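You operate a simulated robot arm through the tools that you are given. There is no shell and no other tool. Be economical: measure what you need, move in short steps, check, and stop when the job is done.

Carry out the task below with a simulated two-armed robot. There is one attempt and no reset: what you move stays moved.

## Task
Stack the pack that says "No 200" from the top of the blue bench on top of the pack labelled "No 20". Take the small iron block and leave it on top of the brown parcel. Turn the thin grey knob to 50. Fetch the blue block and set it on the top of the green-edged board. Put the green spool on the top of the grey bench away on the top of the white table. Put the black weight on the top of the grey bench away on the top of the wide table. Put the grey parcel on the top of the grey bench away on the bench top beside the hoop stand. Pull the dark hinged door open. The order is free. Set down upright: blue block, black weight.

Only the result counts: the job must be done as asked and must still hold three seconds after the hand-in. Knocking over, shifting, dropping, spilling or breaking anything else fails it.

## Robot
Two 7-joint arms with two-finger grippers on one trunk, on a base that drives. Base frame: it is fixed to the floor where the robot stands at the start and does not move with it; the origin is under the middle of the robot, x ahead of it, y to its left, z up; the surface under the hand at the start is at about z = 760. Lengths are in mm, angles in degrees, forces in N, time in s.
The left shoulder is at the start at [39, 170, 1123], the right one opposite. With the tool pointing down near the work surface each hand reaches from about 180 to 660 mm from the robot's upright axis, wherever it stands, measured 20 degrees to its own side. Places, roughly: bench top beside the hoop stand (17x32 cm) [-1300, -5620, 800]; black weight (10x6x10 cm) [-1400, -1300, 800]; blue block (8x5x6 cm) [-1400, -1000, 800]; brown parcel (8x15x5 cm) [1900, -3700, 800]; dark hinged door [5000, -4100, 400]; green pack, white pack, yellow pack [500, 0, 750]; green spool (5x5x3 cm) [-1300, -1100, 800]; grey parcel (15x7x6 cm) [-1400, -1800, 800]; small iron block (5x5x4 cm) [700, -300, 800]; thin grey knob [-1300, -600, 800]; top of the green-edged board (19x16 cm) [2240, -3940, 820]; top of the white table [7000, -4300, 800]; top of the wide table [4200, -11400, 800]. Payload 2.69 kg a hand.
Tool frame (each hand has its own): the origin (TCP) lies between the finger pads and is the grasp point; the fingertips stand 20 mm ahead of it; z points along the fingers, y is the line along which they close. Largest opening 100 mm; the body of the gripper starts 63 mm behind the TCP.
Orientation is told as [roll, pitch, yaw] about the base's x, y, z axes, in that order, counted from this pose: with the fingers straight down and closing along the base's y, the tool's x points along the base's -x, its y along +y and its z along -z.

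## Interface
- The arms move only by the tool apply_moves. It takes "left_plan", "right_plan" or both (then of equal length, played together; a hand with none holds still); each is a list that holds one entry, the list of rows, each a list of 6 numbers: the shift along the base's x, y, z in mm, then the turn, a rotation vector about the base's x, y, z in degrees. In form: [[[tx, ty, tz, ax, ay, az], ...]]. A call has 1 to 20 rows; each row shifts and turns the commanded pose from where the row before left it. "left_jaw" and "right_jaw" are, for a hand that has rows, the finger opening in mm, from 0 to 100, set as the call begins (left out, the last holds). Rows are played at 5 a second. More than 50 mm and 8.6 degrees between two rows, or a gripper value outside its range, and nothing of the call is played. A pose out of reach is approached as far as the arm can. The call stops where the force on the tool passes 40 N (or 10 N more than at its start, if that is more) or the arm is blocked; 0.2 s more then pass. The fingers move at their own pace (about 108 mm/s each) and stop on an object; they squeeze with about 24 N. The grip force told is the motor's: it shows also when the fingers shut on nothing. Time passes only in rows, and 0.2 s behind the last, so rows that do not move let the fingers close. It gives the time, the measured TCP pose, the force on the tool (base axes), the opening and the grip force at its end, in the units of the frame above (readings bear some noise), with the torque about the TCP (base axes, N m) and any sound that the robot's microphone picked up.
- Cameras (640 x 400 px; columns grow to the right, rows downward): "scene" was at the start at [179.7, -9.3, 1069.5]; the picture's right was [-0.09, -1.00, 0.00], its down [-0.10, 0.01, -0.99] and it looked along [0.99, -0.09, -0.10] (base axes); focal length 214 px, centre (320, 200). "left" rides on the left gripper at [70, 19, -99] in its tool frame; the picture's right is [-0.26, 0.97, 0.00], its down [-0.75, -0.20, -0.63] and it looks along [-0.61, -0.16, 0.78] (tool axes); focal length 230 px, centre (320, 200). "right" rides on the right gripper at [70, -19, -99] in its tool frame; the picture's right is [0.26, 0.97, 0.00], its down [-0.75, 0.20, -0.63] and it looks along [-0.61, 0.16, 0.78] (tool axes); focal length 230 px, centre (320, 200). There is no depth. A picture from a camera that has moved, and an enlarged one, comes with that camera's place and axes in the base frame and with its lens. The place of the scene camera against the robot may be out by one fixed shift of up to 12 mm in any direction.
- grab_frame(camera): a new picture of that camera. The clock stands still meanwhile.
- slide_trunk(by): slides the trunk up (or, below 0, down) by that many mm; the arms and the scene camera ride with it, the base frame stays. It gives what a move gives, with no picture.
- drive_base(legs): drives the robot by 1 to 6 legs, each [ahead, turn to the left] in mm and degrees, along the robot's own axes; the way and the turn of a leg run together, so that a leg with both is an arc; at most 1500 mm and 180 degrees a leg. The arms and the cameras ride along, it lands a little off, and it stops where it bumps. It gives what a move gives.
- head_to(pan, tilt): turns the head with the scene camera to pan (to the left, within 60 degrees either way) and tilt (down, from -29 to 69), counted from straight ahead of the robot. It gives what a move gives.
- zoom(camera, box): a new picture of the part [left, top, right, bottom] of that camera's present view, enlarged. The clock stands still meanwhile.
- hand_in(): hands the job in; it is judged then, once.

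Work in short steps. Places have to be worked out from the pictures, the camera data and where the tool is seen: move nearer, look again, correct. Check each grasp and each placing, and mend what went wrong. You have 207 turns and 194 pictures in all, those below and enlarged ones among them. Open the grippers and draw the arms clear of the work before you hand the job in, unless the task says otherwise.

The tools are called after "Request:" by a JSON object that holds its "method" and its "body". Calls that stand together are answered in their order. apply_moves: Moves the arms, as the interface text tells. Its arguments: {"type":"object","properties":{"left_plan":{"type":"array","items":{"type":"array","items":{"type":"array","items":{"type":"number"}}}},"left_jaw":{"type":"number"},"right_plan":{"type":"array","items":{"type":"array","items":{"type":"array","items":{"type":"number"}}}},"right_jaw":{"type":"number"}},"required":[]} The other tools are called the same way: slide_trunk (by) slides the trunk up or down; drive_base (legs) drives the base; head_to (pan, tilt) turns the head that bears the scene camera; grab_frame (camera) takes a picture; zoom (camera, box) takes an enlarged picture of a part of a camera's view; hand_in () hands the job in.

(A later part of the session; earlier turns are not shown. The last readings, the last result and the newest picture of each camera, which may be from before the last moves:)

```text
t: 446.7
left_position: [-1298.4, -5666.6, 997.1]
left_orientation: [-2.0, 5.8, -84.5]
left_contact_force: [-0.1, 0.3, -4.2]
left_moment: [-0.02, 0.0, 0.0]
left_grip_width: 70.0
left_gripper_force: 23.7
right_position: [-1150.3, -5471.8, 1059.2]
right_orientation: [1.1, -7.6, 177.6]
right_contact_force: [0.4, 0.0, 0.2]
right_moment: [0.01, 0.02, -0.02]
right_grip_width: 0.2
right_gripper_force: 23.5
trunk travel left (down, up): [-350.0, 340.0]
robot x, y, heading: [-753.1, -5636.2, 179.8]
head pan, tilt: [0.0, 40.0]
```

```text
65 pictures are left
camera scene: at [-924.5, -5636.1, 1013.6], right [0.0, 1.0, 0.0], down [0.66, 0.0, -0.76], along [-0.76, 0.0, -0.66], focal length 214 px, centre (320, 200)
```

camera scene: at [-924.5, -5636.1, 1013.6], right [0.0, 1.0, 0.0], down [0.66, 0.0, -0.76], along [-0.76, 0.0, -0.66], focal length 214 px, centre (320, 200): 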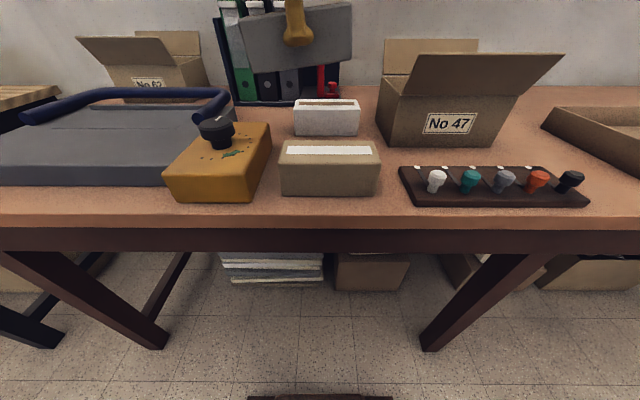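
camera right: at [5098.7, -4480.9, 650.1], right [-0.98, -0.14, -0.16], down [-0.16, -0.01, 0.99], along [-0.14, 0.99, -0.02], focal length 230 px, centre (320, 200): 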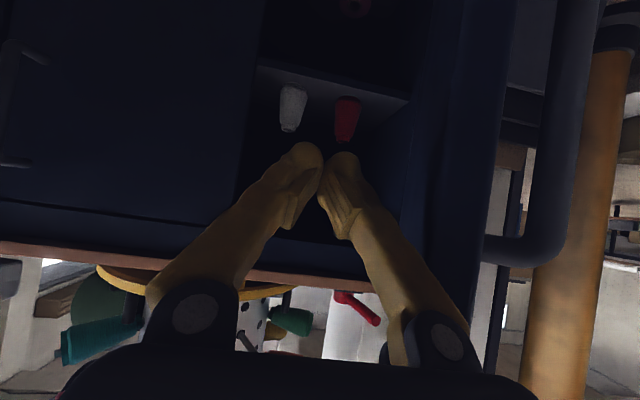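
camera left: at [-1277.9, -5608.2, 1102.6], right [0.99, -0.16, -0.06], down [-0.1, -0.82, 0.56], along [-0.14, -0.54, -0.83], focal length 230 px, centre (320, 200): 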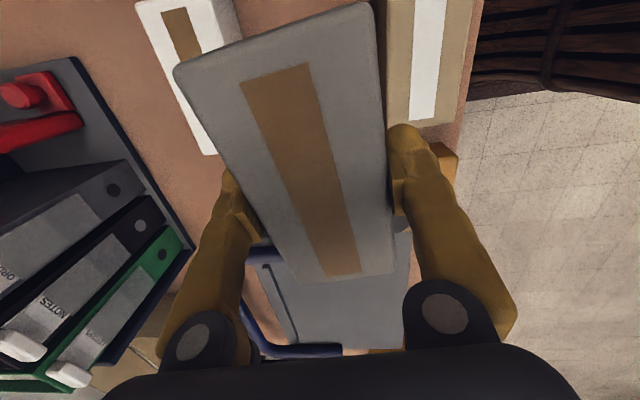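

Left camera refines: gap x -1241…-1366, y centre ≈ -5620. Level, square up and move the parcel to (-1303, -5620, 930).

Request:
{"method": "apply_moves", "body": {"left_plan": [[[0, 2, -2, -0.4, -0.2, -0.4], [0, 4, -5, -0.7, -0.3, -0.7], [-1, 6, -7, -0.7, -0.3, -0.7], [-1, 7, -8, -0.7, -0.3, -0.7], [-1, 7, -8, -0.7, -0.3, -0.7], [-1, 7, -9, -0.7, -0.3, -0.7], [-1, 6, -9, -0.7, -0.3, -0.7], [0, 5, -9, -0.7, -0.3, -0.7], [0, 3, -6, -0.3, -0.2, -0.4], [0, 0, -3, 0, 0, 0], [0, 0, 0, 0, 0, 0]]]}}

Request:
{"method": "grab_frame", "body": {"camera": "left"}}

Request:
{"method": "zoom", "body": {"camera": "scene", "box": [230, 40, 430, 210]}}

```text
t: 449.3
left_position: [-1302.2, -5647.4, 939.4]
left_orientation: [0.1, 1.9, -86.3]
left_contact_force: [1.7, -0.2, -3.7]
left_moment: [0.0, 0.11, 0.0]
left_grip_width: 69.9
left_gripper_force: 23.9
right_position: [-1129.3, -5472.1, 1060.8]
right_orientation: [1.1, -7.8, 177.7]
right_contact_force: [1.8, 0.5, -0.1]
right_moment: [0.02, 0.11, -0.04]
right_grip_width: 0.2
right_gripper_force: 23.8
trunk travel left (down, up): [-350.0, 340.0]
robot x, y, heading: [-752.1, -5635.5, 179.9]
head pan, tilt: [0.0, 40.0]
stopped in row 11 (left hand): the arm was blocked; the commanded pose is now the measured one
```

```text
64 pictures are left
camera left: at [-1287.7, -5581.2, 1041.4], right [0.98, -0.2, -0.01], down [-0.15, -0.78, 0.6], along [-0.12, -0.59, -0.8], focal length 230 px, centre (320, 200)
```

left: 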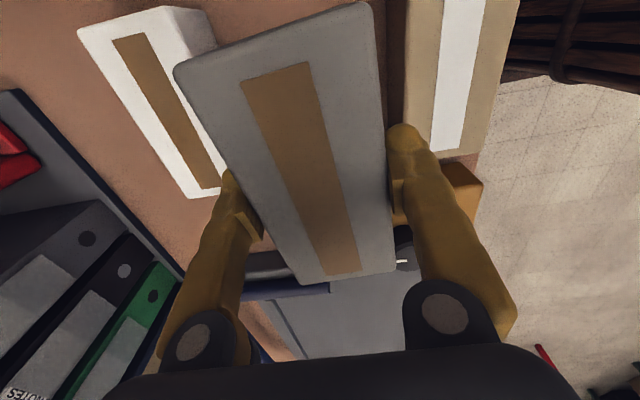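

```text
2.35 times, centred on (330, 125) of scene
camera zoom: at [-921.9, -5636.7, 1014.1], right [0.0, 1.0, 0.0], down [0.65, 0.0, -0.76], along [-0.76, 0.0, -0.65], focal length 505 px, centre (296, 376)
```

zoom: 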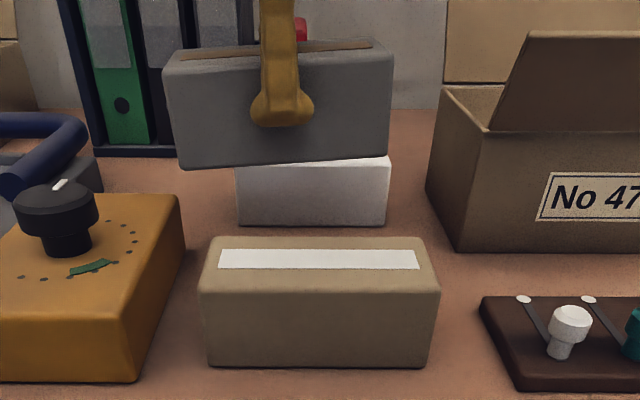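

Nearly there. Continue slowly: +27 mm y, squaring the yaw, lowering to 915.

Request:
{"method": "apply_moves", "body": {"left_plan": [[[0, 2, -1, -0.1, 0, -0.2], [0, 3, -2, -0.2, 0, -0.4], [0, 4, -3, -0.3, 0, -0.5], [0, 4, -3, -0.3, 0, -0.5], [0, 4, -3, -0.3, 0, -0.5], [0, 4, -3, -0.3, 0, -0.5], [0, 3, -3, -0.2, 0, -0.5], [0, 2, -3, -0.1, 0, -0.4], [0, 1, -2, 0, 0, -0.3]]]}}

Request:
{"method": "zoom", "body": {"camera": "scene", "box": [230, 40, 430, 210]}}

```text
t: 451.3
left_position: [-1316.9, -5630.6, 927.6]
left_orientation: [-0.5, 1.5, -88.4]
left_contact_force: [0.2, -0.5, -4.3]
left_moment: [0.0, 0.0, 0.0]
left_grip_width: 69.9
left_gripper_force: 24.2
right_position: [-1133.9, -5471.9, 1059.5]
right_orientation: [1.2, -7.8, 177.7]
right_contact_force: [0.3, -1.2, 0.5]
right_moment: [0.02, 0.03, -0.01]
right_grip_width: 0.1
right_gripper_force: 24.0
trunk travel left (down, up): [-350.0, 340.0]
robot x, y, heading: [-751.9, -5635.2, 179.9]
head pan, tilt: [0.0, 40.0]
```

```text
2.35 times, centred on (330, 125) of scene
camera zoom: at [-924.9, -5636.0, 1013.5], right [0.0, 1.0, 0.0], down [0.66, 0.0, -0.75], along [-0.75, 0.0, -0.66], focal length 505 px, centre (296, 376)
```

zoom: 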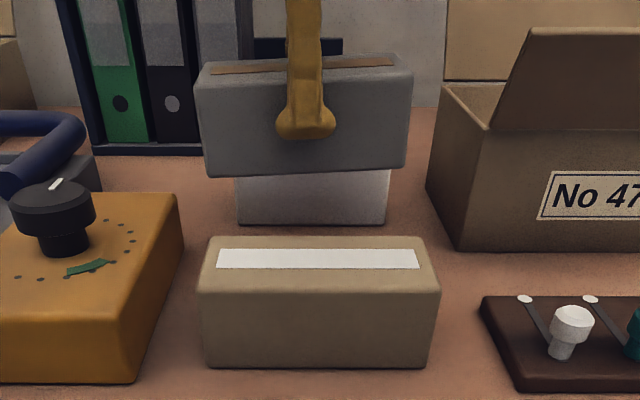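

Position good; shift to the gap's centre and lower to z≈885.

Request:
{"method": "apply_moves", "body": {"left_plan": [[[2, 1, -2, -0.2, 0, -0.2], [3, 2, -4, -0.3, 0, -0.3], [3, 2, -5, -0.3, 0, -0.4], [3, 2, -6, -0.3, 0, -0.4], [2, 2, -6, -0.3, 0, -0.4], [1, 1, -6, 0, 0, -0.2], [0, 0, -6, 0, 0, 0], [0, 0, -5, 0, 0, 0], [0, 0, -3, 0, 0, 0]]]}}

Request:
{"method": "grab_frame", "body": {"camera": "left"}}

Request:
{"method": "zoom", "body": {"camera": "scene", "box": [230, 40, 430, 210]}}

```text
t: 453.3
left_position: [-1301.4, -5617.2, 885.2]
left_orientation: [-0.6, -0.4, -90.7]
left_contact_force: [-0.1, 0.3, -4.7]
left_moment: [0.02, -0.01, 0.02]
left_grip_width: 69.5
left_gripper_force: 24.2
right_position: [-1132.7, -5470.9, 1059.3]
right_orientation: [1.1, -7.8, 177.7]
right_contact_force: [0.5, 0.0, -0.2]
right_moment: [0.0, 0.01, -0.03]
right_grip_width: 0.0
right_gripper_force: 23.3
trunk travel left (down, up): [-350.0, 340.0]
robot x, y, heading: [-751.8, -5635.1, 179.8]
head pan, tilt: [0.0, 40.0]
```

```text
61 pictures are left
camera left: at [-1281.2, -5548.3, 984.1], right [0.96, -0.27, -0.01], down [-0.2, -0.75, 0.64], along [-0.18, -0.61, -0.77], focal length 230 px, centre (320, 200)
```

left: 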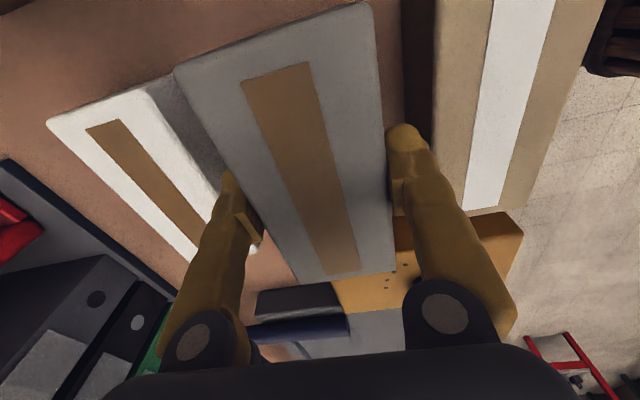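

```text
2.35 times, centred on (330, 125) of scene
camera zoom: at [-924.8, -5636.0, 1013.5], right [0.0, 1.0, 0.0], down [0.66, 0.0, -0.75], along [-0.75, 0.0, -0.66], focal length 505 px, centre (296, 376)
```

zoom: 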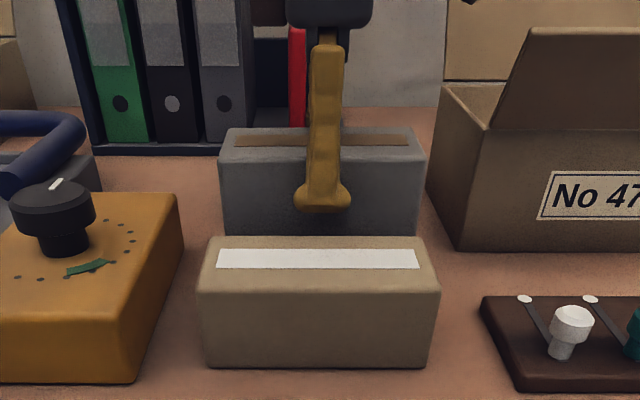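

Centred in the gap. Lower to contact.

Request:
{"method": "apply_moves", "body": {"left_plan": [[[0, 0, -4, 0, 0, 0], [0, -1, -7, 0, 0, 0], [0, -1, -8, 0, 0, 0], [0, 0, -8, 0, 0, 0], [0, 0, -5, 0, 0, 0], [0, 0, -3, 0, 0, 0], [0, 0, -2, 0, 0, 0], [0, 0, 0, 0, 0, 0]]]}}

```text
t: 455.1
left_position: [-1299.9, -5614.3, 846.0]
left_orientation: [-1.0, -0.6, -91.3]
left_contact_force: [-1.5, 4.7, 19.7]
left_moment: [0.19, -0.73, -0.12]
left_grip_width: 69.8
left_gripper_force: 24.3
right_position: [-1131.0, -5471.5, 1060.9]
right_orientation: [1.1, -7.9, 177.6]
right_contact_force: [0.4, -0.4, -0.6]
right_moment: [-0.01, 0.04, 0.01]
right_grip_width: 0.0
right_gripper_force: 24.1
trunk travel left (down, up): [-350.0, 340.0]
robot x, y, heading: [-750.8, -5631.7, 179.9]
head pan, tilt: [0.0, 40.0]
```

Contact at 846 (20 N). Open a little (84 mm) and rise straight up.

Request:
{"method": "apply_moves", "body": {"left_plan": [[[0, 0, 1, 0, 0, 0], [0, 0, 0, 0, 0, 0], [0, 0, 0, 0, 0, 0], [0, 0, 5, 0, 0, 0], [0, 0, 10, 0, 0, 0], [0, 0, 14, 0, 0, 0], [0, 0, 16, 0, 0, 0], [0, 0, 18, 0, 0, 0], [0, 0, 18, 0, 0, 0], [0, 0, 18, 0, 0, 0], [0, 0, 18, 0, 0, 0], [0, 0, 18, 0, 0, 0], [0, 0, 10, 0, 0, 0]]], "left_jaw": 84}}

Request:
{"method": "grab_frame", "body": {"camera": "scene"}}

```text
t: 458.1
left_position: [-1265.6, -5631.2, 927.7]
left_orientation: [7.4, 0.3, -89.3]
left_contact_force: [0.4, 1.0, 0.0]
left_moment: [0.0, 0.11, 0.01]
left_grip_width: 84.1
left_gripper_force: 0.1
right_position: [-1109.1, -5471.7, 1044.3]
right_orientation: [0.9, -5.0, 177.7]
right_contact_force: [-0.3, -0.1, -0.7]
right_moment: [0.03, 0.03, 0.01]
right_grip_width: 0.0
right_gripper_force: 23.8
trunk travel left (down, up): [-350.0, 340.0]
robot x, y, heading: [-753.2, -5638.5, 179.9]
head pan, tilt: [0.0, 40.0]
stopped in row 13 (left hand): the arm was blocked; the commanded pose is now the measured one
```

```text
59 pictures are left
camera scene: at [-923.1, -5636.5, 1013.9], right [0.0, 1.0, 0.0], down [0.65, 0.0, -0.76], along [-0.76, 0.0, -0.65], focal length 214 px, centre (320, 200)
```

scene: 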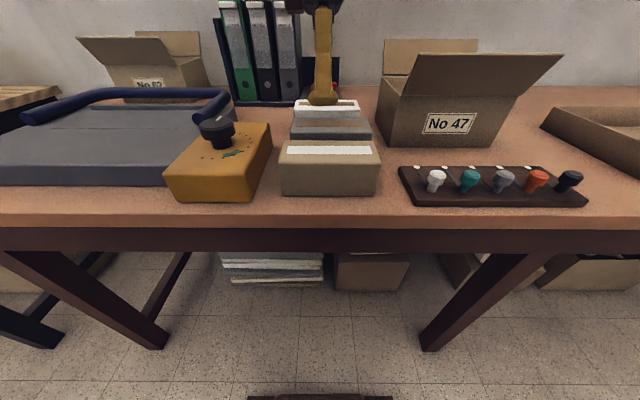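

Request:
{"method": "zoom", "body": {"camera": "scene", "box": [230, 40, 430, 210]}}

Request:
{"method": "apply_moves", "body": {"left_plan": [[[0, 0, 6, 0, 0.5, 0], [0, -5, 12, 0, 1, -1], [0, -10, 12, 0, 1, -3], [0, -14, 12, 0, 1, -5], [5, -16, 12, 0, 1, -6], [10, -16, 10, 0, 1, -6], [10, -16, 8, 0, 1, -6], [10, -16, 5, 0, 0.5, -6], [10, -16, 0, 0, 0, -6], [10, -16, 0, 0, 0, -6], [10, -10, 0, 0, 0, -6], [8, -5, 0, 0, 0, -6], [4, 0, 0, 0, 0, -6], [0, 0, 0, 0, 0, -6], [0, 0, 0, 0, 0, -6], [0, 0, 0, 0, 0, -6], [0, 0, 0, 0, 0, -4]]], "left_jaw": 100}}

```text
2.35 times, centred on (330, 125) of scene
camera zoom: at [-923.1, -5636.5, 1013.9], right [0.0, 1.0, 0.0], down [0.65, 0.0, -0.76], along [-0.76, 0.0, -0.65], focal length 505 px, centre (296, 376)
```

zoom: 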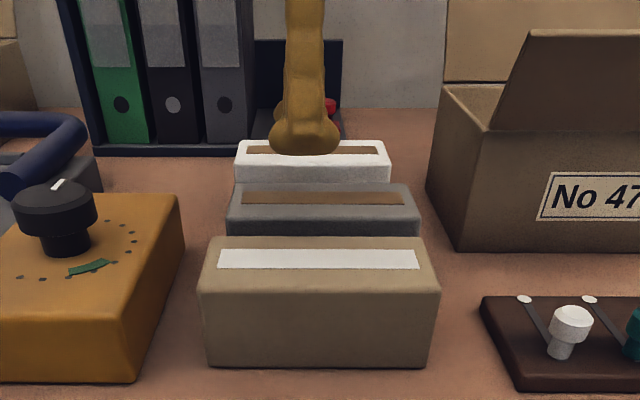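

```text
t: 461.7
left_position: [-1186.3, -5763.4, 1007.4]
left_orientation: [0.0, -1.5, -175.5]
left_contact_force: [0.8, 0.7, 0.2]
left_moment: [0.01, 0.0, 0.0]
left_grip_width: 100.2
left_gripper_force: 0.1
right_position: [-1112.3, -5472.5, 1044.8]
right_orientation: [1.0, -5.2, 177.7]
right_contact_force: [-0.3, -0.4, -0.8]
right_moment: [0.03, 0.0, 0.02]
right_grip_width: 0.0
right_gripper_force: 23.6
trunk travel left (down, up): [-350.0, 340.0]
robot x, y, heading: [-749.0, -5639.3, 180.0]
head pan, tilt: [0.0, 40.0]
```

Parcel sits neatly in place. Return north to the grey bench for the weight and spool.

Request:
{"method": "drive_base", "body": {"legs": [[-250, 0], [0, -45], [0, -45], [1500, 0], [1500, 0], [1430, 0]]}}

```text
t: 463.1
left_position: [-1065.8, -5763.8, 995.0]
left_orientation: [0.0, 0.0, -175.5]
left_contact_force: [-2.8, 0.9, -0.8]
left_moment: [0.04, -0.25, -0.01]
left_grip_width: 100.1
left_gripper_force: 0.2
right_position: [-995.4, -5472.0, 1051.3]
right_orientation: [1.1, -6.4, 177.5]
right_contact_force: [-3.0, 0.4, -1.0]
right_moment: [-0.04, -0.24, -0.03]
right_grip_width: 0.0
right_gripper_force: 24.1
trunk travel left (down, up): [-350.0, 340.0]
robot x, y, heading: [-608.8, -5635.9, 179.8]
head pan, tilt: [0.0, 40.0]
stopped in leg 1: the robot was blocked; the commanded pose is now the measured one
```

Request:
{"method": "drive_base", "body": {"legs": [[-110, 0], [0, -45], [0, -45], [1500, 0], [1500, 0], [1430, 0]]}}

```text
t: 465.2
left_position: [-917.3, -5673.6, 1020.0]
left_orientation: [0.2, -3.4, 172.3]
left_contact_force: [1.6, -0.5, 0.1]
left_moment: [-0.05, 0.13, 0.01]
left_grip_width: 99.9
left_gripper_force: 0.1
right_position: [-780.4, -5405.2, 1053.5]
right_orientation: [1.4, -6.2, 165.6]
right_contact_force: [1.1, 0.8, -0.5]
right_moment: [-0.07, 0.1, 0.05]
right_grip_width: 0.0
right_gripper_force: 23.8
trunk travel left (down, up): [-350.0, 340.0]
robot x, y, heading: [-494.8, -5637.4, 168.4]
head pan, tilt: [0.0, 40.0]
stopped in leg 2: the robot was blocked; the commanded pose is now the measured one
```

Move the right hand further out again, then turn.

Request:
{"method": "apply_moves", "body": {"right_plan": [[[-4, 3, -1, 0, 0, 0], [-10, 6, -2, 0, 0, 0], [-15, 8, -3, 0, 0, 0], [-17, 10, -4, 0, 0, 0], [-17, 10, -4, 0, 0, 0], [-17, 10, -4, 0, 0, 0], [-17, 10, -4, 0, 0, 0], [-10, 6, -3, 0, 0, 0], [-4, 2, 0, 0, 0, 0], [0, 0, 0, 0, 0, 0]]], "left_plan": [[[0, 0, 0, 0, 0, 0], [-6, 1, 0, 0, 0, 0], [-10, 2, 0, 0, 0, 0], [-12, 2, 0, 0, 0, 0], [-12, 2, 0, 0, 0, 0], [-8, 1, 0, 0, 0, 0], [-4, 0, 0, 0, 0, 0], [0, 0, 0, 0, 0, 0], [0, 0, 0, 0, 0, 0], [0, 0, 0, 0, 0, 0]]]}}

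Request:
{"method": "drive_base", "body": {"legs": [[0, -39], [0, -39], [1500, 0], [1500, 0], [1430, 0]]}}

```text
t: 467.4
left_position: [-973.8, -5671.4, 1018.6]
left_orientation: [-0.2, -3.1, 172.4]
left_contact_force: [0.2, 0.4, 0.9]
left_moment: [0.01, 0.03, 0.01]
left_grip_width: 100.1
left_gripper_force: 0.0
right_position: [-898.7, -5343.3, 1044.9]
right_orientation: [1.2, -9.4, 165.6]
right_contact_force: [0.0, -1.2, 0.3]
right_moment: [0.04, -0.01, -0.03]
right_grip_width: 0.2
right_gripper_force: 24.0
trunk travel left (down, up): [-350.0, 340.0]
robot x, y, heading: [-495.3, -5637.4, 168.3]
head pan, tilt: [0.0, 40.0]
```

```text
t: 492.1
left_position: [-1017.7, -833.0, 1018.6]
left_orientation: [-0.1, -3.2, 101.8]
left_contact_force: [-0.1, -1.3, 0.2]
left_moment: [-0.02, 0.0, 0.01]
left_grip_width: 100.1
left_gripper_force: 0.1
right_position: [-683.1, -795.7, 1044.0]
right_orientation: [1.1, -9.4, 95.0]
right_contact_force: [0.4, 0.7, -0.9]
right_moment: [0.0, -0.01, -0.04]
right_grip_width: 0.0
right_gripper_force: 24.1
trunk travel left (down, up): [-350.0, 340.0]
robot x, y, heading: [-830.8, -1275.3, 97.5]
head pan, tilt: [0.0, 40.0]
```

Position is slightly west; step away from the bench and face it.

Request:
{"method": "drive_base", "body": {"legs": [[0, -50], [130, 0], [0, 45], [0, 45], [0, 42.5]]}}

Request:
{"method": "head_to", "body": {"pan": 0, "tilt": 35}}

Request:
{"method": "grab_frame", "body": {"camera": "scene"}}

```text
t: 501.9
left_position: [-1184.3, -1314.1, 1026.4]
left_orientation: [-0.1, -4.0, -174.4]
left_contact_force: [0.9, 0.0, 0.0]
left_moment: [-0.03, 0.0, -0.02]
left_grip_width: 100.0
left_gripper_force: 0.1
right_position: [-1184.6, -977.7, 1051.9]
right_orientation: [1.2, -10.3, 178.7]
right_contact_force: [-0.3, 0.5, 0.0]
right_moment: [0.0, 0.02, -0.03]
right_grip_width: 0.2
right_gripper_force: 23.7
trunk travel left (down, up): [-350.0, 340.0]
robot x, y, heading: [-741.3, -1160.8, -178.6]
head pan, tilt: [0.0, 40.0]
```

```text
t: 502.6
left_position: [-1167.1, -1313.0, 1033.1]
left_orientation: [-0.2, -5.0, -174.6]
left_contact_force: [0.9, 0.0, -0.7]
left_moment: [-0.03, 0.02, 0.0]
left_grip_width: 100.1
left_gripper_force: 0.1
right_position: [-1166.9, -976.7, 1058.4]
right_orientation: [1.3, -11.2, 178.8]
right_contact_force: [0.6, -1.1, 0.5]
right_moment: [0.0, 0.03, -0.01]
right_grip_width: 0.0
right_gripper_force: 24.1
trunk travel left (down, up): [-350.0, 340.0]
robot x, y, heading: [-743.5, -1163.8, -178.6]
head pan, tilt: [0.0, 35.0]
```

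```text
57 pictures are left
camera scene: at [-916.8, -1168.1, 1021.3], right [-0.02, 1.0, 0.0], down [0.59, 0.01, -0.81], along [-0.81, -0.02, -0.59], focal length 214 px, centre (320, 200)
```

scene: 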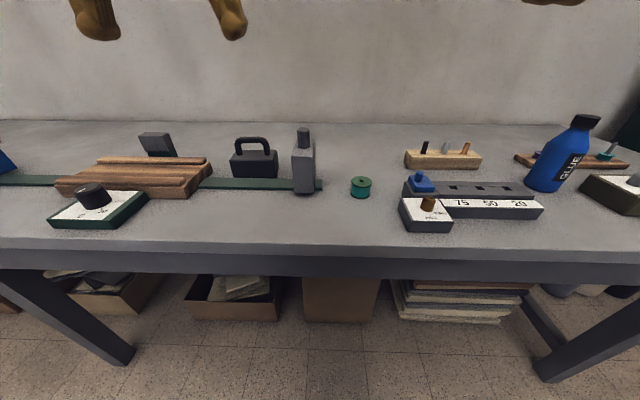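

Weight ≈ (-1372, -1327), its handle bar along y at z≈853; spool ≈ (-1295, -1092). I drive 50 mm closer and bring both hands above: left (turned 90°) over the weight's handle, right over the spool.

Request:
{"method": "drive_base", "body": {"legs": [[50, 0]]}}

Request:
{"method": "apply_moves", "body": {"left_plan": [[[-4, 0, -2, 0, -0.2, 3], [-8, -1, -4, 0, -0.4, 5], [-11, -1, -5, 0, -0.4, 6], [-11, -1, -6, 0, -0.4, 6], [-11, -1, -6, 0, -0.4, 6], [-11, -1, -6, 0, -0.4, 6], [-11, -1, -6, 0, -0.4, 6], [-11, -1, -6, 0, -0.4, 6], [-11, -1, -6, 0, -0.4, 6], [-11, -1, -6, 0, -0.4, 6], [-11, -1, -6, 0, -0.4, 6], [-11, -1, -6, 0, -0.4, 6], [-11, -1, -6, 0, -0.4, 6], [-11, -1, -6, 0, -0.3, 6], [-8, -1, -5, 0, 0, 5], [-4, 0, -2, 0, 0, 3]]], "right_plan": [[[-2, -4, -4, 0, -0.4, 0], [-4, -7, -7, 0, -0.7, 0], [-6, -8, -9, 0, -0.8, 0], [-6, -8, -9, 0, -0.8, 0], [-6, -8, -9, 0, -0.8, 0], [-6, -8, -9, 0, -0.8, 0], [-6, -8, -9, 0, -0.8, 0], [-6, -8, -9, 0, -0.8, 0], [-6, -8, -9, 0, -0.8, 0], [-6, -8, -9, 0, -0.8, 0], [-6, -8, -9, 0, -0.8, 0], [-6, -8, -9, 0, -0.8, 0], [-6, -8, -9, 0, -0.8, 0], [-6, -8, -9, 0, -0.8, 0], [-4, -6, -5, 0, -0.4, 0], [-2, -3, -2, 0, 0, 0]]], "left_jaw": 60, "right_jaw": 90}}

Request:
{"method": "grab_frame", "body": {"camera": "left"}}

Request:
{"method": "grab_frame", "body": {"camera": "right"}}

```text
t: 503.5
left_position: [-1220.0, -1314.1, 1032.0]
left_orientation: [-0.1, -4.8, -174.4]
left_contact_force: [-0.1, -0.4, -1.0]
left_moment: [0.0, -0.04, -0.03]
left_grip_width: 99.7
left_gripper_force: 0.1
right_position: [-1221.4, -978.6, 1055.5]
right_orientation: [1.3, -11.1, 178.8]
right_contact_force: [-1.0, 0.4, -0.4]
right_moment: [-0.01, -0.06, 0.0]
right_grip_width: 0.0
right_gripper_force: 23.8
trunk travel left (down, up): [-350.0, 340.0]
robot x, y, heading: [-790.0, -1164.4, -178.5]
head pan, tilt: [0.0, 35.0]
```

```text
t: 506.9
left_position: [-1357.8, -1328.8, 953.4]
left_orientation: [3.4, -2.6, -86.5]
left_contact_force: [0.8, -0.2, 0.5]
left_moment: [-0.02, -0.02, 0.01]
left_grip_width: 60.1
left_gripper_force: 0.0
right_position: [-1287.0, -1093.2, 937.0]
right_orientation: [1.1, -0.9, 178.8]
right_contact_force: [-0.8, 0.2, -0.4]
right_moment: [0.0, 0.0, -0.01]
right_grip_width: 90.1
right_gripper_force: 0.1
trunk travel left (down, up): [-350.0, 340.0]
robot x, y, heading: [-795.6, -1168.1, -178.6]
head pan, tilt: [0.0, 35.0]
```

```text
56 pictures are left
camera left: at [-1349.6, -1255.3, 1051.0], right [0.98, -0.2, 0.07], down [-0.19, -0.73, 0.65], along [-0.08, -0.65, -0.76], focal length 230 px, centre (320, 200)
```

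left: 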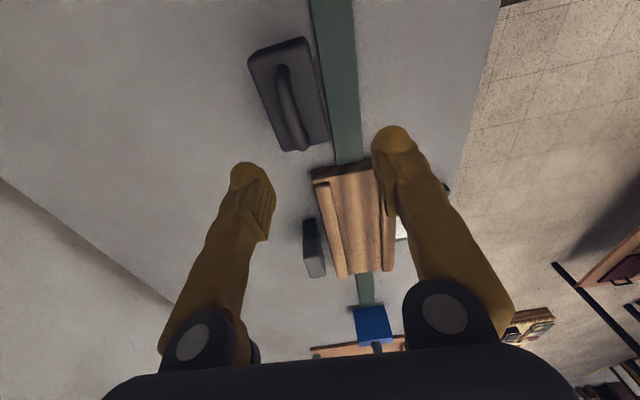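

```text
55 pictures are left
camera right: at [-1213.6, -1074.6, 1034.4], right [0.24, -0.97, 0.01], down [-0.74, -0.17, 0.65], along [-0.62, -0.16, -0.76], focal length 230 px, centre (320, 200)
```

right: 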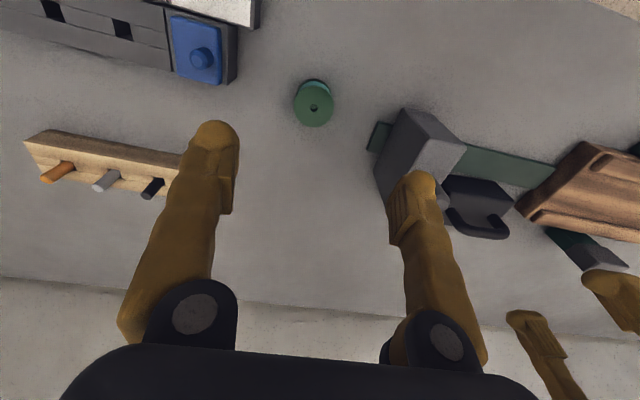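

Bar at x≈-1374.5, y centre ≈ -1324; spool at (-1291, -1089). Descend: right onto the spool, left part-way to the handle.

Request:
{"method": "apply_moves", "body": {"left_plan": [[[-1, 0, -3, 0.2, 0.3, -0.3], [-2, 1, -6, 0.3, 0.4, -0.4], [-2, 1, -8, 0.3, 0.4, -0.4], [-2, 1, -8, 0.3, 0.4, -0.4], [-2, 1, -8, 0.3, 0.4, -0.4], [-2, 1, -8, 0.3, 0.4, -0.4], [-2, 0, -8, 0.3, 0.4, -0.4], [-2, 0, -8, 0.2, 0.4, -0.4], [-1.5, 0, -8, 0.2, 0.4, -0.4], [0, 0, -5, 0, 0, 0], [0, 0, -3, 0, 0, 0], [0, 0, 0, 0, 0, 0]]], "right_plan": [[[0, 0, -6, 0, 0, 0], [-1, 1, -12, 0, 0, 0], [-1, 1, -16, 0, 0, 0], [-1, 1, -18, 0, 0, 0], [-1, 1, -18, 0, 0, 0], [0, 0, -18, 0, 0, 0], [0, 0, -18, 0, 0, 0], [0, 0, -16, 0, 0, 0], [0, 0, -14, 0, 0, 0], [0, 0, -10, 0, 0, 0], [0, 0, -5, 0, 0, 0], [0, 0, -2, 0, 0, 0]]]}}

Request:
{"method": "grab_frame", "body": {"camera": "left"}}

Request:
{"method": "grab_frame", "body": {"camera": "right"}}

```text
t: 509.5
left_position: [-1373.8, -1322.7, 880.5]
left_orientation: [-0.1, 0.1, -90.0]
left_contact_force: [0.3, 0.1, -0.4]
left_moment: [-0.03, 0.0, -0.01]
left_grip_width: 60.2
left_gripper_force: 0.1
right_position: [-1288.9, -1088.5, 785.7]
right_orientation: [1.0, -1.0, 178.8]
right_contact_force: [0.7, 0.4, 0.1]
right_moment: [0.0, -0.01, -0.02]
right_grip_width: 90.1
right_gripper_force: 0.0
trunk travel left (down, up): [-350.0, 340.0]
robot x, y, heading: [-791.3, -1164.1, -178.7]
head pan, tilt: [0.0, 35.0]
```

```text
54 pictures are left
camera left: at [-1356.5, -1255.0, 980.9], right [0.97, -0.26, 0.0], down [-0.2, -0.75, 0.63], along [-0.16, -0.61, -0.78], focal length 230 px, centre (320, 200)
```

left: 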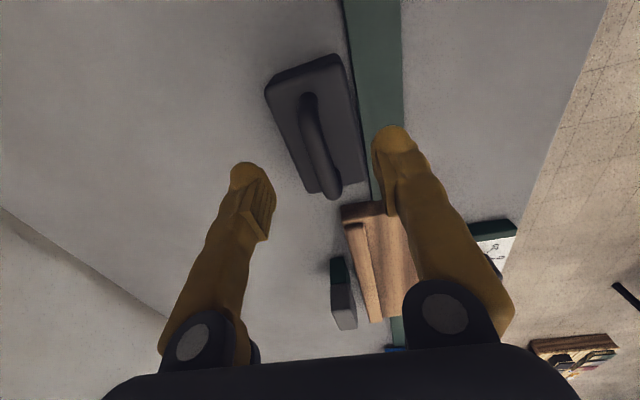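

```text
53 pictures are left
camera right: at [-1216.7, -1069.7, 883.3], right [0.24, -0.97, 0.01], down [-0.74, -0.17, 0.65], along [-0.63, -0.16, -0.76], focal length 230 px, centre (320, 200)
```

right: 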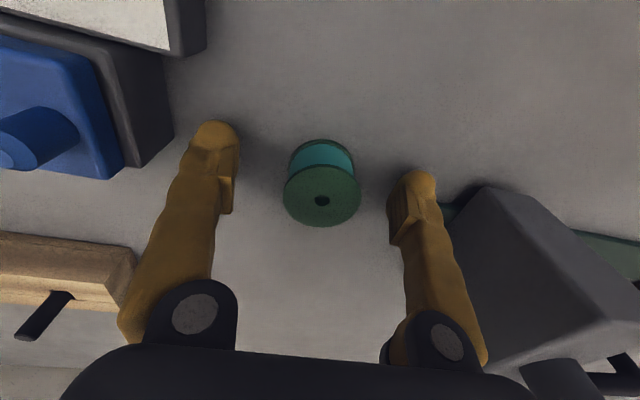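

Both aligned. Close on the spool, and lower the left hand to z≈852 around the handle bar.

Request:
{"method": "apply_moves", "body": {"left_plan": [[[0, 0, -4, 0, 0, 0], [0, 0, -7, 0, 0, 0], [0, 0, -7, 0, 0, 0], [0, 0, -6, 0, 0, 0], [0, 0, -4, 0, 0, 0], [0, 0, 0, 0, 0, 0]]], "right_plan": [[[0, 0, 0, 0, 0, 0], [0, 0, 0, 0, 0, 0], [0, 0, 0, 0, 0, 0], [0, 0, 0, 0, 0, 0], [0, 0, 0, 0, 0, 0], [0, 0, 0, 0, 0, 0]]], "right_jaw": 0}}

Request:
{"method": "grab_frame", "body": {"camera": "left"}}

Request:
{"method": "zoom", "body": {"camera": "scene", "box": [180, 80, 400, 220]}}

```text
t: 510.9
left_position: [-1374.6, -1324.3, 853.7]
left_orientation: [0.0, 0.1, -90.0]
left_contact_force: [0.7, -0.9, 0.7]
left_moment: [0.02, 0.03, 0.0]
left_grip_width: 60.0
left_gripper_force: 0.0
right_position: [-1289.4, -1089.3, 785.8]
right_orientation: [1.1, -0.9, 178.9]
right_contact_force: [-0.1, 0.1, 0.4]
right_moment: [0.01, 0.02, 0.01]
right_grip_width: 39.7
right_gripper_force: 24.0
trunk travel left (down, up): [-350.0, 340.0]
robot x, y, heading: [-791.3, -1162.5, -178.7]
head pan, tilt: [0.0, 35.0]
```

```text
52 pictures are left
camera left: at [-1356.8, -1256.1, 953.2], right [0.97, -0.26, 0.0], down [-0.2, -0.75, 0.63], along [-0.16, -0.61, -0.78], focal length 230 px, centre (320, 200)
```

left: 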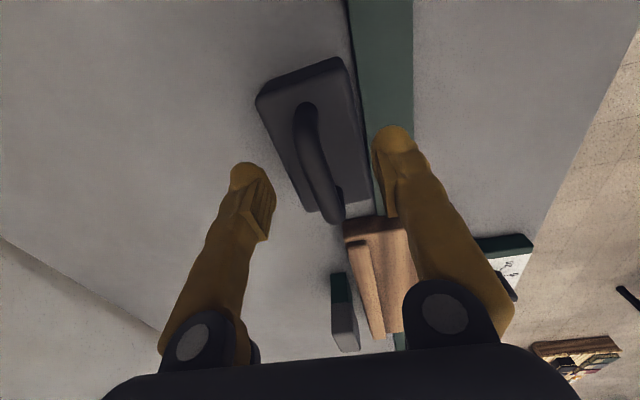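

```text
2.86 times, centred on (290, 150) of scene
camera zoom: at [-967.6, -1169.3, 1021.0], right [-0.02, 1.0, 0.0], down [0.59, 0.01, -0.81], along [-0.81, -0.02, -0.59], focal length 613 px, centre (406, 343)
```

zoom: 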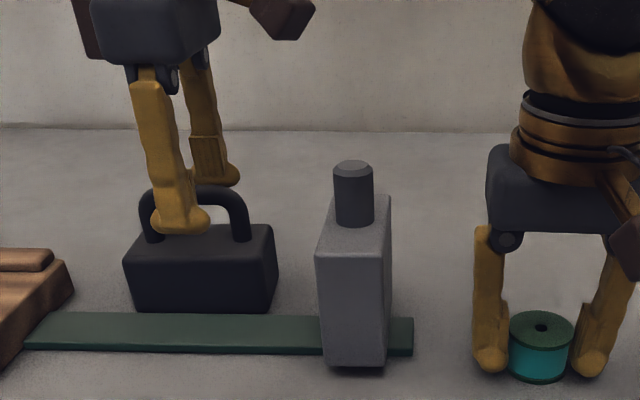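

Fingers straddle the handle properly. Close on it, then lift both a little.

Request:
{"method": "apply_moves", "body": {"left_plan": [[[0, 0, 0, 0, 0, 0], [0, 0, 0, 0, 0, 0], [0, 0, 0, 0, 0, 0], [0, 0, 0, 0, 0, 0]]], "left_jaw": 0}}

Request:
{"method": "apply_moves", "body": {"left_plan": [[[0, 0, 3, 0, 0, 0], [0, 0, 6, 0, 0, 0], [0, 0, 8, 0, 0, 0], [0, 0, 10, 0, 0, 0], [0, 0, 12, 0, 0, 0], [0, 0, 12, 0, 0, 0], [0, 0, 12, 0, 0, 0], [0, 0, 12, 0, 0, 0], [0, 0, 10, 0, 0, 0], [0, 0, 5, 0, 0, 0]]], "right_plan": [[[0, 0, 4, 0, 0, 0], [0, 0, 8, 0, 0, 0], [0, 0, 12, 0, 0, 0], [0, 0, 16, 0, 0, 0], [0, 0, 18, 0, 0, 0], [0, 0, 18, 0, 0, 0], [0, 0, 18, 0, 0, 0], [0, 0, 18, 0, 0, 0], [0, 0, 14, 0, 0, 0], [0, 0, 8, 0, 0, 0]]]}}

Request:
{"method": "grab_frame", "body": {"camera": "scene"}}

```text
t: 511.9
left_position: [-1375.9, -1325.5, 853.8]
left_orientation: [-0.1, 0.0, -90.2]
left_contact_force: [-0.2, -0.8, 0.2]
left_moment: [-0.06, -0.02, -0.02]
left_grip_width: 13.1
left_gripper_force: 24.0
right_position: [-1290.1, -1088.4, 786.8]
right_orientation: [1.1, -1.0, 178.8]
right_contact_force: [0.5, -0.5, 0.0]
right_moment: [0.01, 0.02, 0.0]
right_grip_width: 39.7
right_gripper_force: 23.9
trunk travel left (down, up): [-350.0, 340.0]
robot x, y, heading: [-791.7, -1161.4, -178.6]
head pan, tilt: [0.0, 35.0]
```

```text
t: 514.1
left_position: [-1375.1, -1322.7, 945.4]
left_orientation: [-0.1, 0.0, -90.1]
left_contact_force: [0.5, 1.3, -0.3]
left_moment: [0.05, -0.06, 0.0]
left_grip_width: 0.2
left_gripper_force: 24.4
right_position: [-1290.9, -1088.8, 919.8]
right_orientation: [1.0, -0.9, 178.8]
right_contact_force: [0.8, -0.3, 0.7]
right_moment: [0.05, 0.04, -0.01]
right_grip_width: 39.9
right_gripper_force: 23.9
trunk travel left (down, up): [-350.0, 340.0]
robot x, y, heading: [-793.1, -1164.3, -178.6]
head pan, tilt: [0.0, 35.0]
```

```text
50 pictures are left
camera scene: at [-967.5, -1169.3, 1021.0], right [-0.02, 1.0, 0.0], down [0.59, 0.01, -0.81], along [-0.81, -0.02, -0.59], focal length 214 px, centre (320, 200)
```

scene: 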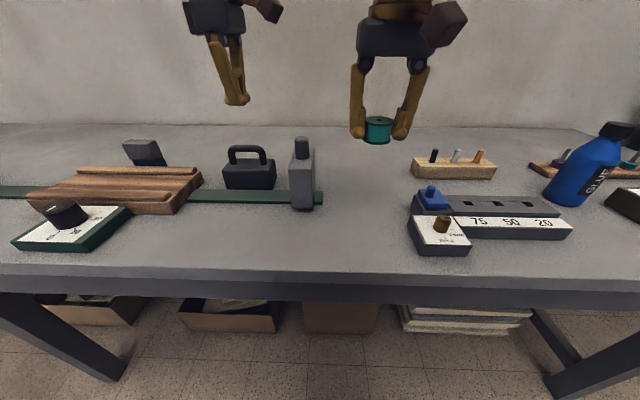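

The weight slipped out of the handle pinch and still stands; the spool is held. I'll instead grip the weight's body across its 6 cm (handle passes between the fingers): open to 100 mm and descend to z≈798.

Request:
{"method": "apply_moves", "body": {"left_plan": [[[0, 0, 0, 0, 0, 0], [0, 0, 0, 0, 0, 0], [1, 0, -6, 0, 0, 0], [0, 0, -12, 0, 0, 0], [0, 0, -14, 0, 0, 0], [0, 0, -14, 0, 0, 0], [0, 0, -14, 0, 0, 0], [0, 0, -14, 0, 0, 0], [0, 0, -14, 0, 0, 0], [0, 0, -14, 0, 0, 0], [0, 0, -12, 0, 0, 0], [0, 0, -10, 0, 0, 0], [0, 0, -8, 0, 0, 0], [0, 0, 0, 0, 0, 0]]], "left_jaw": 100}}

Request:
{"method": "zoom", "body": {"camera": "scene", "box": [180, 80, 340, 220]}}

```text
t: 517.1
left_position: [-1372.4, -1322.7, 811.4]
left_orientation: [-0.1, 0.0, -90.0]
left_contact_force: [-0.3, -0.1, -0.3]
left_moment: [-0.03, -0.01, -0.02]
left_grip_width: 100.0
left_gripper_force: 0.0
right_position: [-1289.0, -1088.5, 919.6]
right_orientation: [1.1, -1.0, 178.8]
right_contact_force: [-0.3, 1.2, 0.0]
right_moment: [0.03, -0.04, 0.02]
right_grip_width: 39.8
right_gripper_force: 24.2
trunk travel left (down, up): [-350.0, 340.0]
robot x, y, heading: [-790.9, -1167.2, -178.5]
head pan, tilt: [0.0, 35.0]
```

```text
2.86 times, centred on (260, 150) of scene
camera zoom: at [-967.5, -1169.3, 1021.0], right [-0.02, 1.0, 0.0], down [0.59, 0.01, -0.81], along [-0.81, -0.02, -0.59], focal length 613 px, centre (491, 343)
```

zoom: 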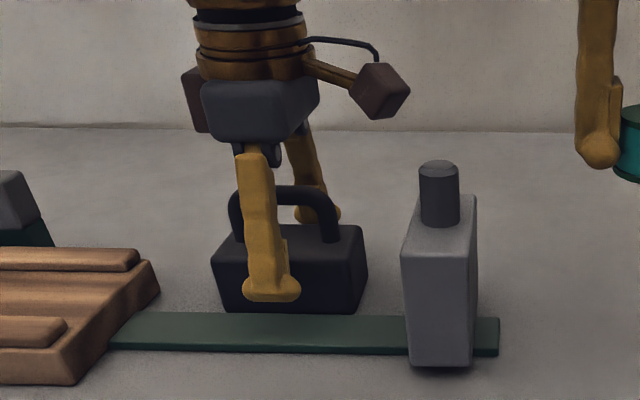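

Clearance looks fine. Lower 12 mm more, shift +5 mm in y, and close.

Request:
{"method": "apply_moves", "body": {"left_plan": [[[0, 2, -4, 0, 0, 0], [0, 3, -4, 0, 0, 0], [0, 0, -4, 0, 0, 0], [0, 0, 0, 0, 0, 0]]]}}

Request:
{"method": "apply_moves", "body": {"left_plan": [[[0, 0, 0, 0, 0, 0], [0, 0, 0, 0, 0, 0], [0, 0, 0, 0, 0, 0], [0, 0, 0, 0, 0, 0], [0, 0, 2, 0, 0, 0], [0, 0, 3, 0, 0, 0], [0, 0, 3, 0, 0, 0], [0, 0, 3, 0, 0, 0], [0, 0, 3, 0, 0, 0], [0, 0, 3, 0, 0, 0], [0, 0, 3, 0, 0, 0]]], "left_jaw": 0}}

Request:
{"method": "zoom", "body": {"camera": "scene", "box": [180, 80, 340, 220]}}

```text
t: 518.1
left_position: [-1374.4, -1316.1, 799.4]
left_orientation: [-0.2, 0.0, -90.1]
left_contact_force: [-0.2, 0.4, 0.6]
left_moment: [-0.01, 0.0, 0.0]
left_grip_width: 99.9
left_gripper_force: 0.0
right_position: [-1289.0, -1088.8, 919.3]
right_orientation: [1.1, -1.0, 178.7]
right_contact_force: [0.5, 0.2, 0.4]
right_moment: [0.0, 0.04, 0.02]
right_grip_width: 39.8
right_gripper_force: 24.0
trunk travel left (down, up): [-350.0, 340.0]
robot x, y, heading: [-791.1, -1166.5, -178.9]
head pan, tilt: [0.0, 35.0]
```

```text
t: 520.5
left_position: [-1373.3, -1318.0, 819.1]
left_orientation: [0.1, 0.1, -90.1]
left_contact_force: [0.1, 1.0, -12.2]
left_moment: [0.14, 0.02, 0.0]
left_grip_width: 59.3
left_gripper_force: 24.0
right_position: [-1290.1, -1089.7, 919.0]
right_orientation: [0.9, -0.9, 178.8]
right_contact_force: [-0.7, -0.5, -0.5]
right_moment: [0.01, 0.03, -0.02]
right_grip_width: 39.9
right_gripper_force: 24.1
trunk travel left (down, up): [-350.0, 340.0]
robot x, y, heading: [-794.0, -1165.9, -178.8]
head pan, tilt: [0.0, 35.0]
```

```text
2.86 times, centred on (260, 150) of scene
camera zoom: at [-968.5, -1169.5, 1020.8], right [-0.02, 1.0, 0.0], down [0.59, 0.01, -0.81], along [-0.81, -0.02, -0.59], focal length 613 px, centre (491, 343)
```

zoom: 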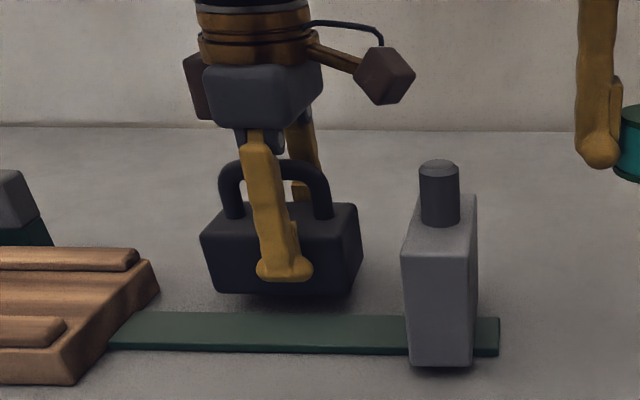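

The weight is firmly held by its body (12 N). Raise both hands and retract slightly.

Request:
{"method": "apply_moves", "body": {"left_plan": [[[0, 0, 4, 0, 0, 0], [0, 0, 8, 0, 0, 0], [0, 0, 10, 0, 0, 0], [0, 0, 12, 0, 0, 0], [0, 0, 12, 0, 0, 0], [0, 0, 12, 0, 0, 0], [3, 0, 12, 0, 0, 0], [6, 0, 12, 0, 0, 0], [8, 0, 12, 0, 0, 0], [8, 0, 12, 0, 0, 0], [8, 0, 12, 0, 0, 0], [8, 0, 12, 0, 0, 0], [8, 0, 10, 0, 0, 0], [8, 0, 6, 0, 0, 0], [5, 0, 3, 0, 0, 0], [2, 0, 0, 0, 0, 0]]], "right_plan": [[[0, 0, 2, 0, 0, 0], [0, 0, 4, 0, 0, 0], [0, 0, 5, 0, 0, 0], [0, 2, 5, 0, 0, 0], [2, 4, 5, 0, 0, 0], [3, 4, 5, 0, 0, 0], [4, 4, 5, 0, 0, 0], [4, 4, 5, 0, 0, 0], [4, 4, 5, 0, 0, 0], [4, 4, 5, 0, 0, 0], [4, 4, 5, 0, 0, 0], [4, 4, 5, 0, 0, 0], [4, 4, 4, 0, 0, 0], [4, 4, 2, 0, 0, 0], [2, 2, 0, 0, 0, 0], [0, 0, 0, 0, 0, 0]]]}}

Request:
{"method": "drive_base", "body": {"legs": [[-250, 0], [0, -45], [0, -45], [0, -45], [0, -40]]}}

```text
t: 523.9
left_position: [-1309.4, -1317.1, 968.8]
left_orientation: [-0.1, 0.1, -90.0]
left_contact_force: [0.6, 0.0, -13.9]
left_moment: [0.14, 0.02, -0.05]
left_grip_width: 59.2
left_gripper_force: 23.9
right_position: [-1251.2, -1045.3, 981.2]
right_orientation: [1.0, -1.0, 178.8]
right_contact_force: [0.4, 0.0, -0.3]
right_moment: [0.02, 0.04, 0.0]
right_grip_width: 39.6
right_gripper_force: 23.6
trunk travel left (down, up): [-350.0, 340.0]
robot x, y, heading: [-792.5, -1162.6, -178.5]
head pan, tilt: [0.0, 35.0]
```

```text
t: 533.9
left_position: [-35.5, -937.4, 970.9]
left_orientation: [-0.1, 1.4, 97.8]
left_contact_force: [-0.1, -0.3, -14.1]
left_moment: [-0.15, 0.0, 0.04]
left_grip_width: 59.3
left_gripper_force: 23.8
right_position: [-63.0, -1222.3, 981.8]
right_orientation: [1.1, -0.9, 5.5]
right_contact_force: [0.2, -1.1, 0.1]
right_moment: [0.04, 0.01, 0.04]
right_grip_width: 39.9
right_gripper_force: 24.2
trunk travel left (down, up): [-350.0, 340.0]
robot x, y, heading: [-537.9, -1136.5, 8.2]
head pan, tilt: [0.0, 35.0]
```

Travel east: first to (1300,-1350), then toward (2950,-2750).

Request:
{"method": "drive_base", "body": {"legs": [[0, -14.8], [925, 0], [925, 0], [0, -33.7], [1082, 0], [1082, 0]]}}

```text
t: 556.3
left_position: [3480.0, -2978.6, 980.4]
left_orientation: [-1.0, 1.2, 48.6]
left_contact_force: [0.7, 0.0, -13.6]
left_moment: [-0.14, 0.11, -0.01]
left_grip_width: 58.9
left_gripper_force: 23.7
right_position: [3245.5, -3141.5, 988.4]
right_orientation: [1.2, -1.8, -43.7]
right_contact_force: [0.1, 0.8, -0.4]
right_moment: [-0.03, 0.01, 0.01]
right_grip_width: 39.8
right_gripper_force: 23.7
trunk travel left (down, up): [-350.0, 340.0]
robot x, y, heading: [3014.0, -2734.9, -40.8]
head pan, tilt: [0.0, 35.0]
```

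Request:
{"method": "drive_base", "body": {"legs": [[0, -45], [960, 0], [960, 0], [0, 71], [800, 0], [800, 0]]}}

Request:
{"method": "head_to", "body": {"pan": 0, "tilt": 12}}

Request:
{"method": "grab_frame", "body": {"camera": "scene"}}

```text
t: 577.6
left_position: [4893.7, -5071.1, 993.6]
left_orientation: [-2.5, 1.0, 72.1]
left_contact_force: [1.8, -6.5, -16.8]
left_moment: [-0.44, -0.19, 0.08]
left_grip_width: 8.4
left_gripper_force: 24.0
right_position: [4747.7, -5315.8, 1003.0]
right_orientation: [1.1, -3.7, -20.0]
right_contact_force: [0.6, 0.1, -0.8]
right_moment: [0.02, 0.1, 0.04]
right_grip_width: 40.1
right_gripper_force: 24.5
trunk travel left (down, up): [-350.0, 340.0]
robot x, y, heading: [4411.6, -5042.4, -16.8]
head pan, tilt: [0.0, 35.0]
stopped in leg 6: the robot was blocked; the commanded pose is now the measured one
```

```text
t: 578.5
left_position: [4888.8, -5069.2, 998.3]
left_orientation: [-3.1, 0.8, 72.3]
left_contact_force: [0.6, -0.4, -14.6]
left_moment: [-0.08, 0.02, -0.01]
left_grip_width: 6.4
left_gripper_force: 24.0
right_position: [4740.9, -5315.0, 1006.0]
right_orientation: [1.1, -4.3, -19.9]
right_contact_force: [-0.9, 0.0, -0.2]
right_moment: [0.0, 0.01, 0.04]
right_grip_width: 40.0
right_gripper_force: 24.0
trunk travel left (down, up): [-350.0, 340.0]
robot x, y, heading: [4409.0, -5043.9, -17.0]
head pan, tilt: [0.0, 12.0]
```

```text
47 pictures are left
camera scene: at [4582.3, -5097.6, 1057.4], right [-0.29, -0.96, 0.0], down [-0.22, 0.07, -0.97], along [0.93, -0.28, -0.23], focal length 214 px, centre (320, 200)
```

scene: 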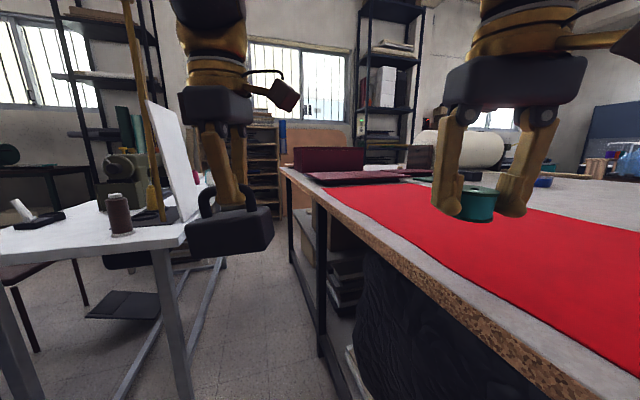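

The weight has slid down so it now hangs by its handle. Check the left hand closely.

Request:
{"method": "grab_frame", "body": {"camera": "left"}}

Request:
{"method": "zoom", "body": {"camera": "scene", "box": [160, 90, 300, 270]}}

```text
46 pictures are left
camera left: at [4844.4, -5127.8, 1098.3], right [-0.84, 0.54, -0.06], down [0.39, 0.67, 0.63], along [0.38, 0.5, -0.78], focal length 230 px, centre (320, 200)
```

left: 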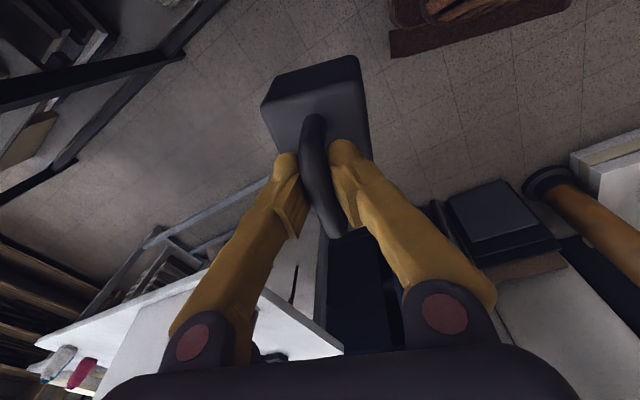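

```text
2.22 times, centred on (230, 180) of scene
camera zoom: at [4582.3, -5097.6, 1057.4], right [-0.29, -0.96, 0.0], down [-0.22, 0.07, -0.97], along [0.93, -0.28, -0.23], focal length 477 px, centre (520, 244)
```

zoom: 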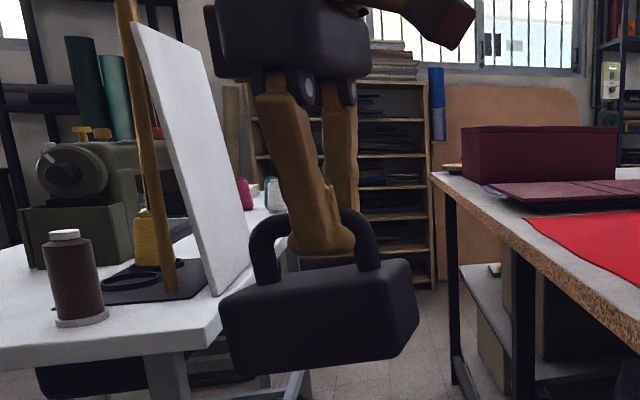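

The handle is trapped above the closed fingertips — a secure hook. Now look for the white table at (7000, -4300): pan the head left.

Request:
{"method": "head_to", "body": {"pan": 35, "tilt": 8}}

Request:
{"method": "grab_frame", "body": {"camera": "scene"}}

```text
t: 579.5
left_position: [4889.0, -5069.8, 1000.0]
left_orientation: [-3.3, 0.9, 72.3]
left_contact_force: [0.1, 0.5, -13.1]
left_moment: [-0.07, 0.0, -0.02]
left_grip_width: 6.3
left_gripper_force: 23.9
right_position: [4740.3, -5312.9, 1005.3]
right_orientation: [1.1, -4.2, -20.1]
right_contact_force: [0.8, 0.9, -0.6]
right_moment: [0.02, 0.04, -0.01]
right_grip_width: 40.0
right_gripper_force: 24.0
trunk travel left (down, up): [-350.0, 340.0]
robot x, y, heading: [4407.8, -5046.0, -16.8]
head pan, tilt: [35.0, 8.0]
```

```text
44 pictures are left
camera scene: at [4580.5, -5041.5, 1064.4], right [0.31, -0.95, -0.01], down [-0.15, -0.04, -0.99], along [0.94, 0.31, -0.15], focal length 214 px, centre (320, 200)
```

scene: 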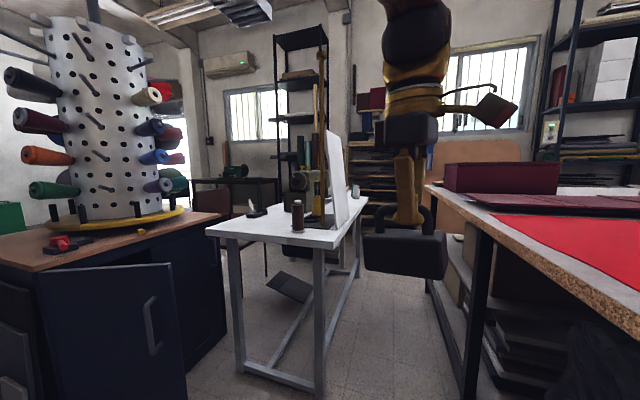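

Request:
{"method": "zoom", "body": {"camera": "scene", "box": [190, 130, 400, 260]}}

```text
3.05 times, centred on (295, 195) of scene
camera zoom: at [4580.5, -5041.5, 1064.4], right [0.31, -0.95, -0.01], down [-0.15, -0.04, -0.99], along [0.94, 0.31, -0.15], focal length 654 px, centre (396, 215)
```

zoom: 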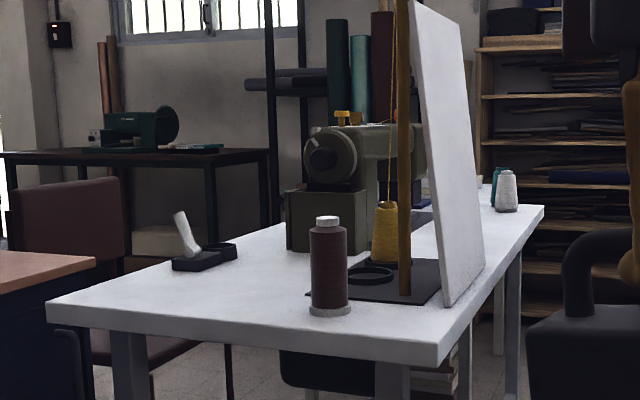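

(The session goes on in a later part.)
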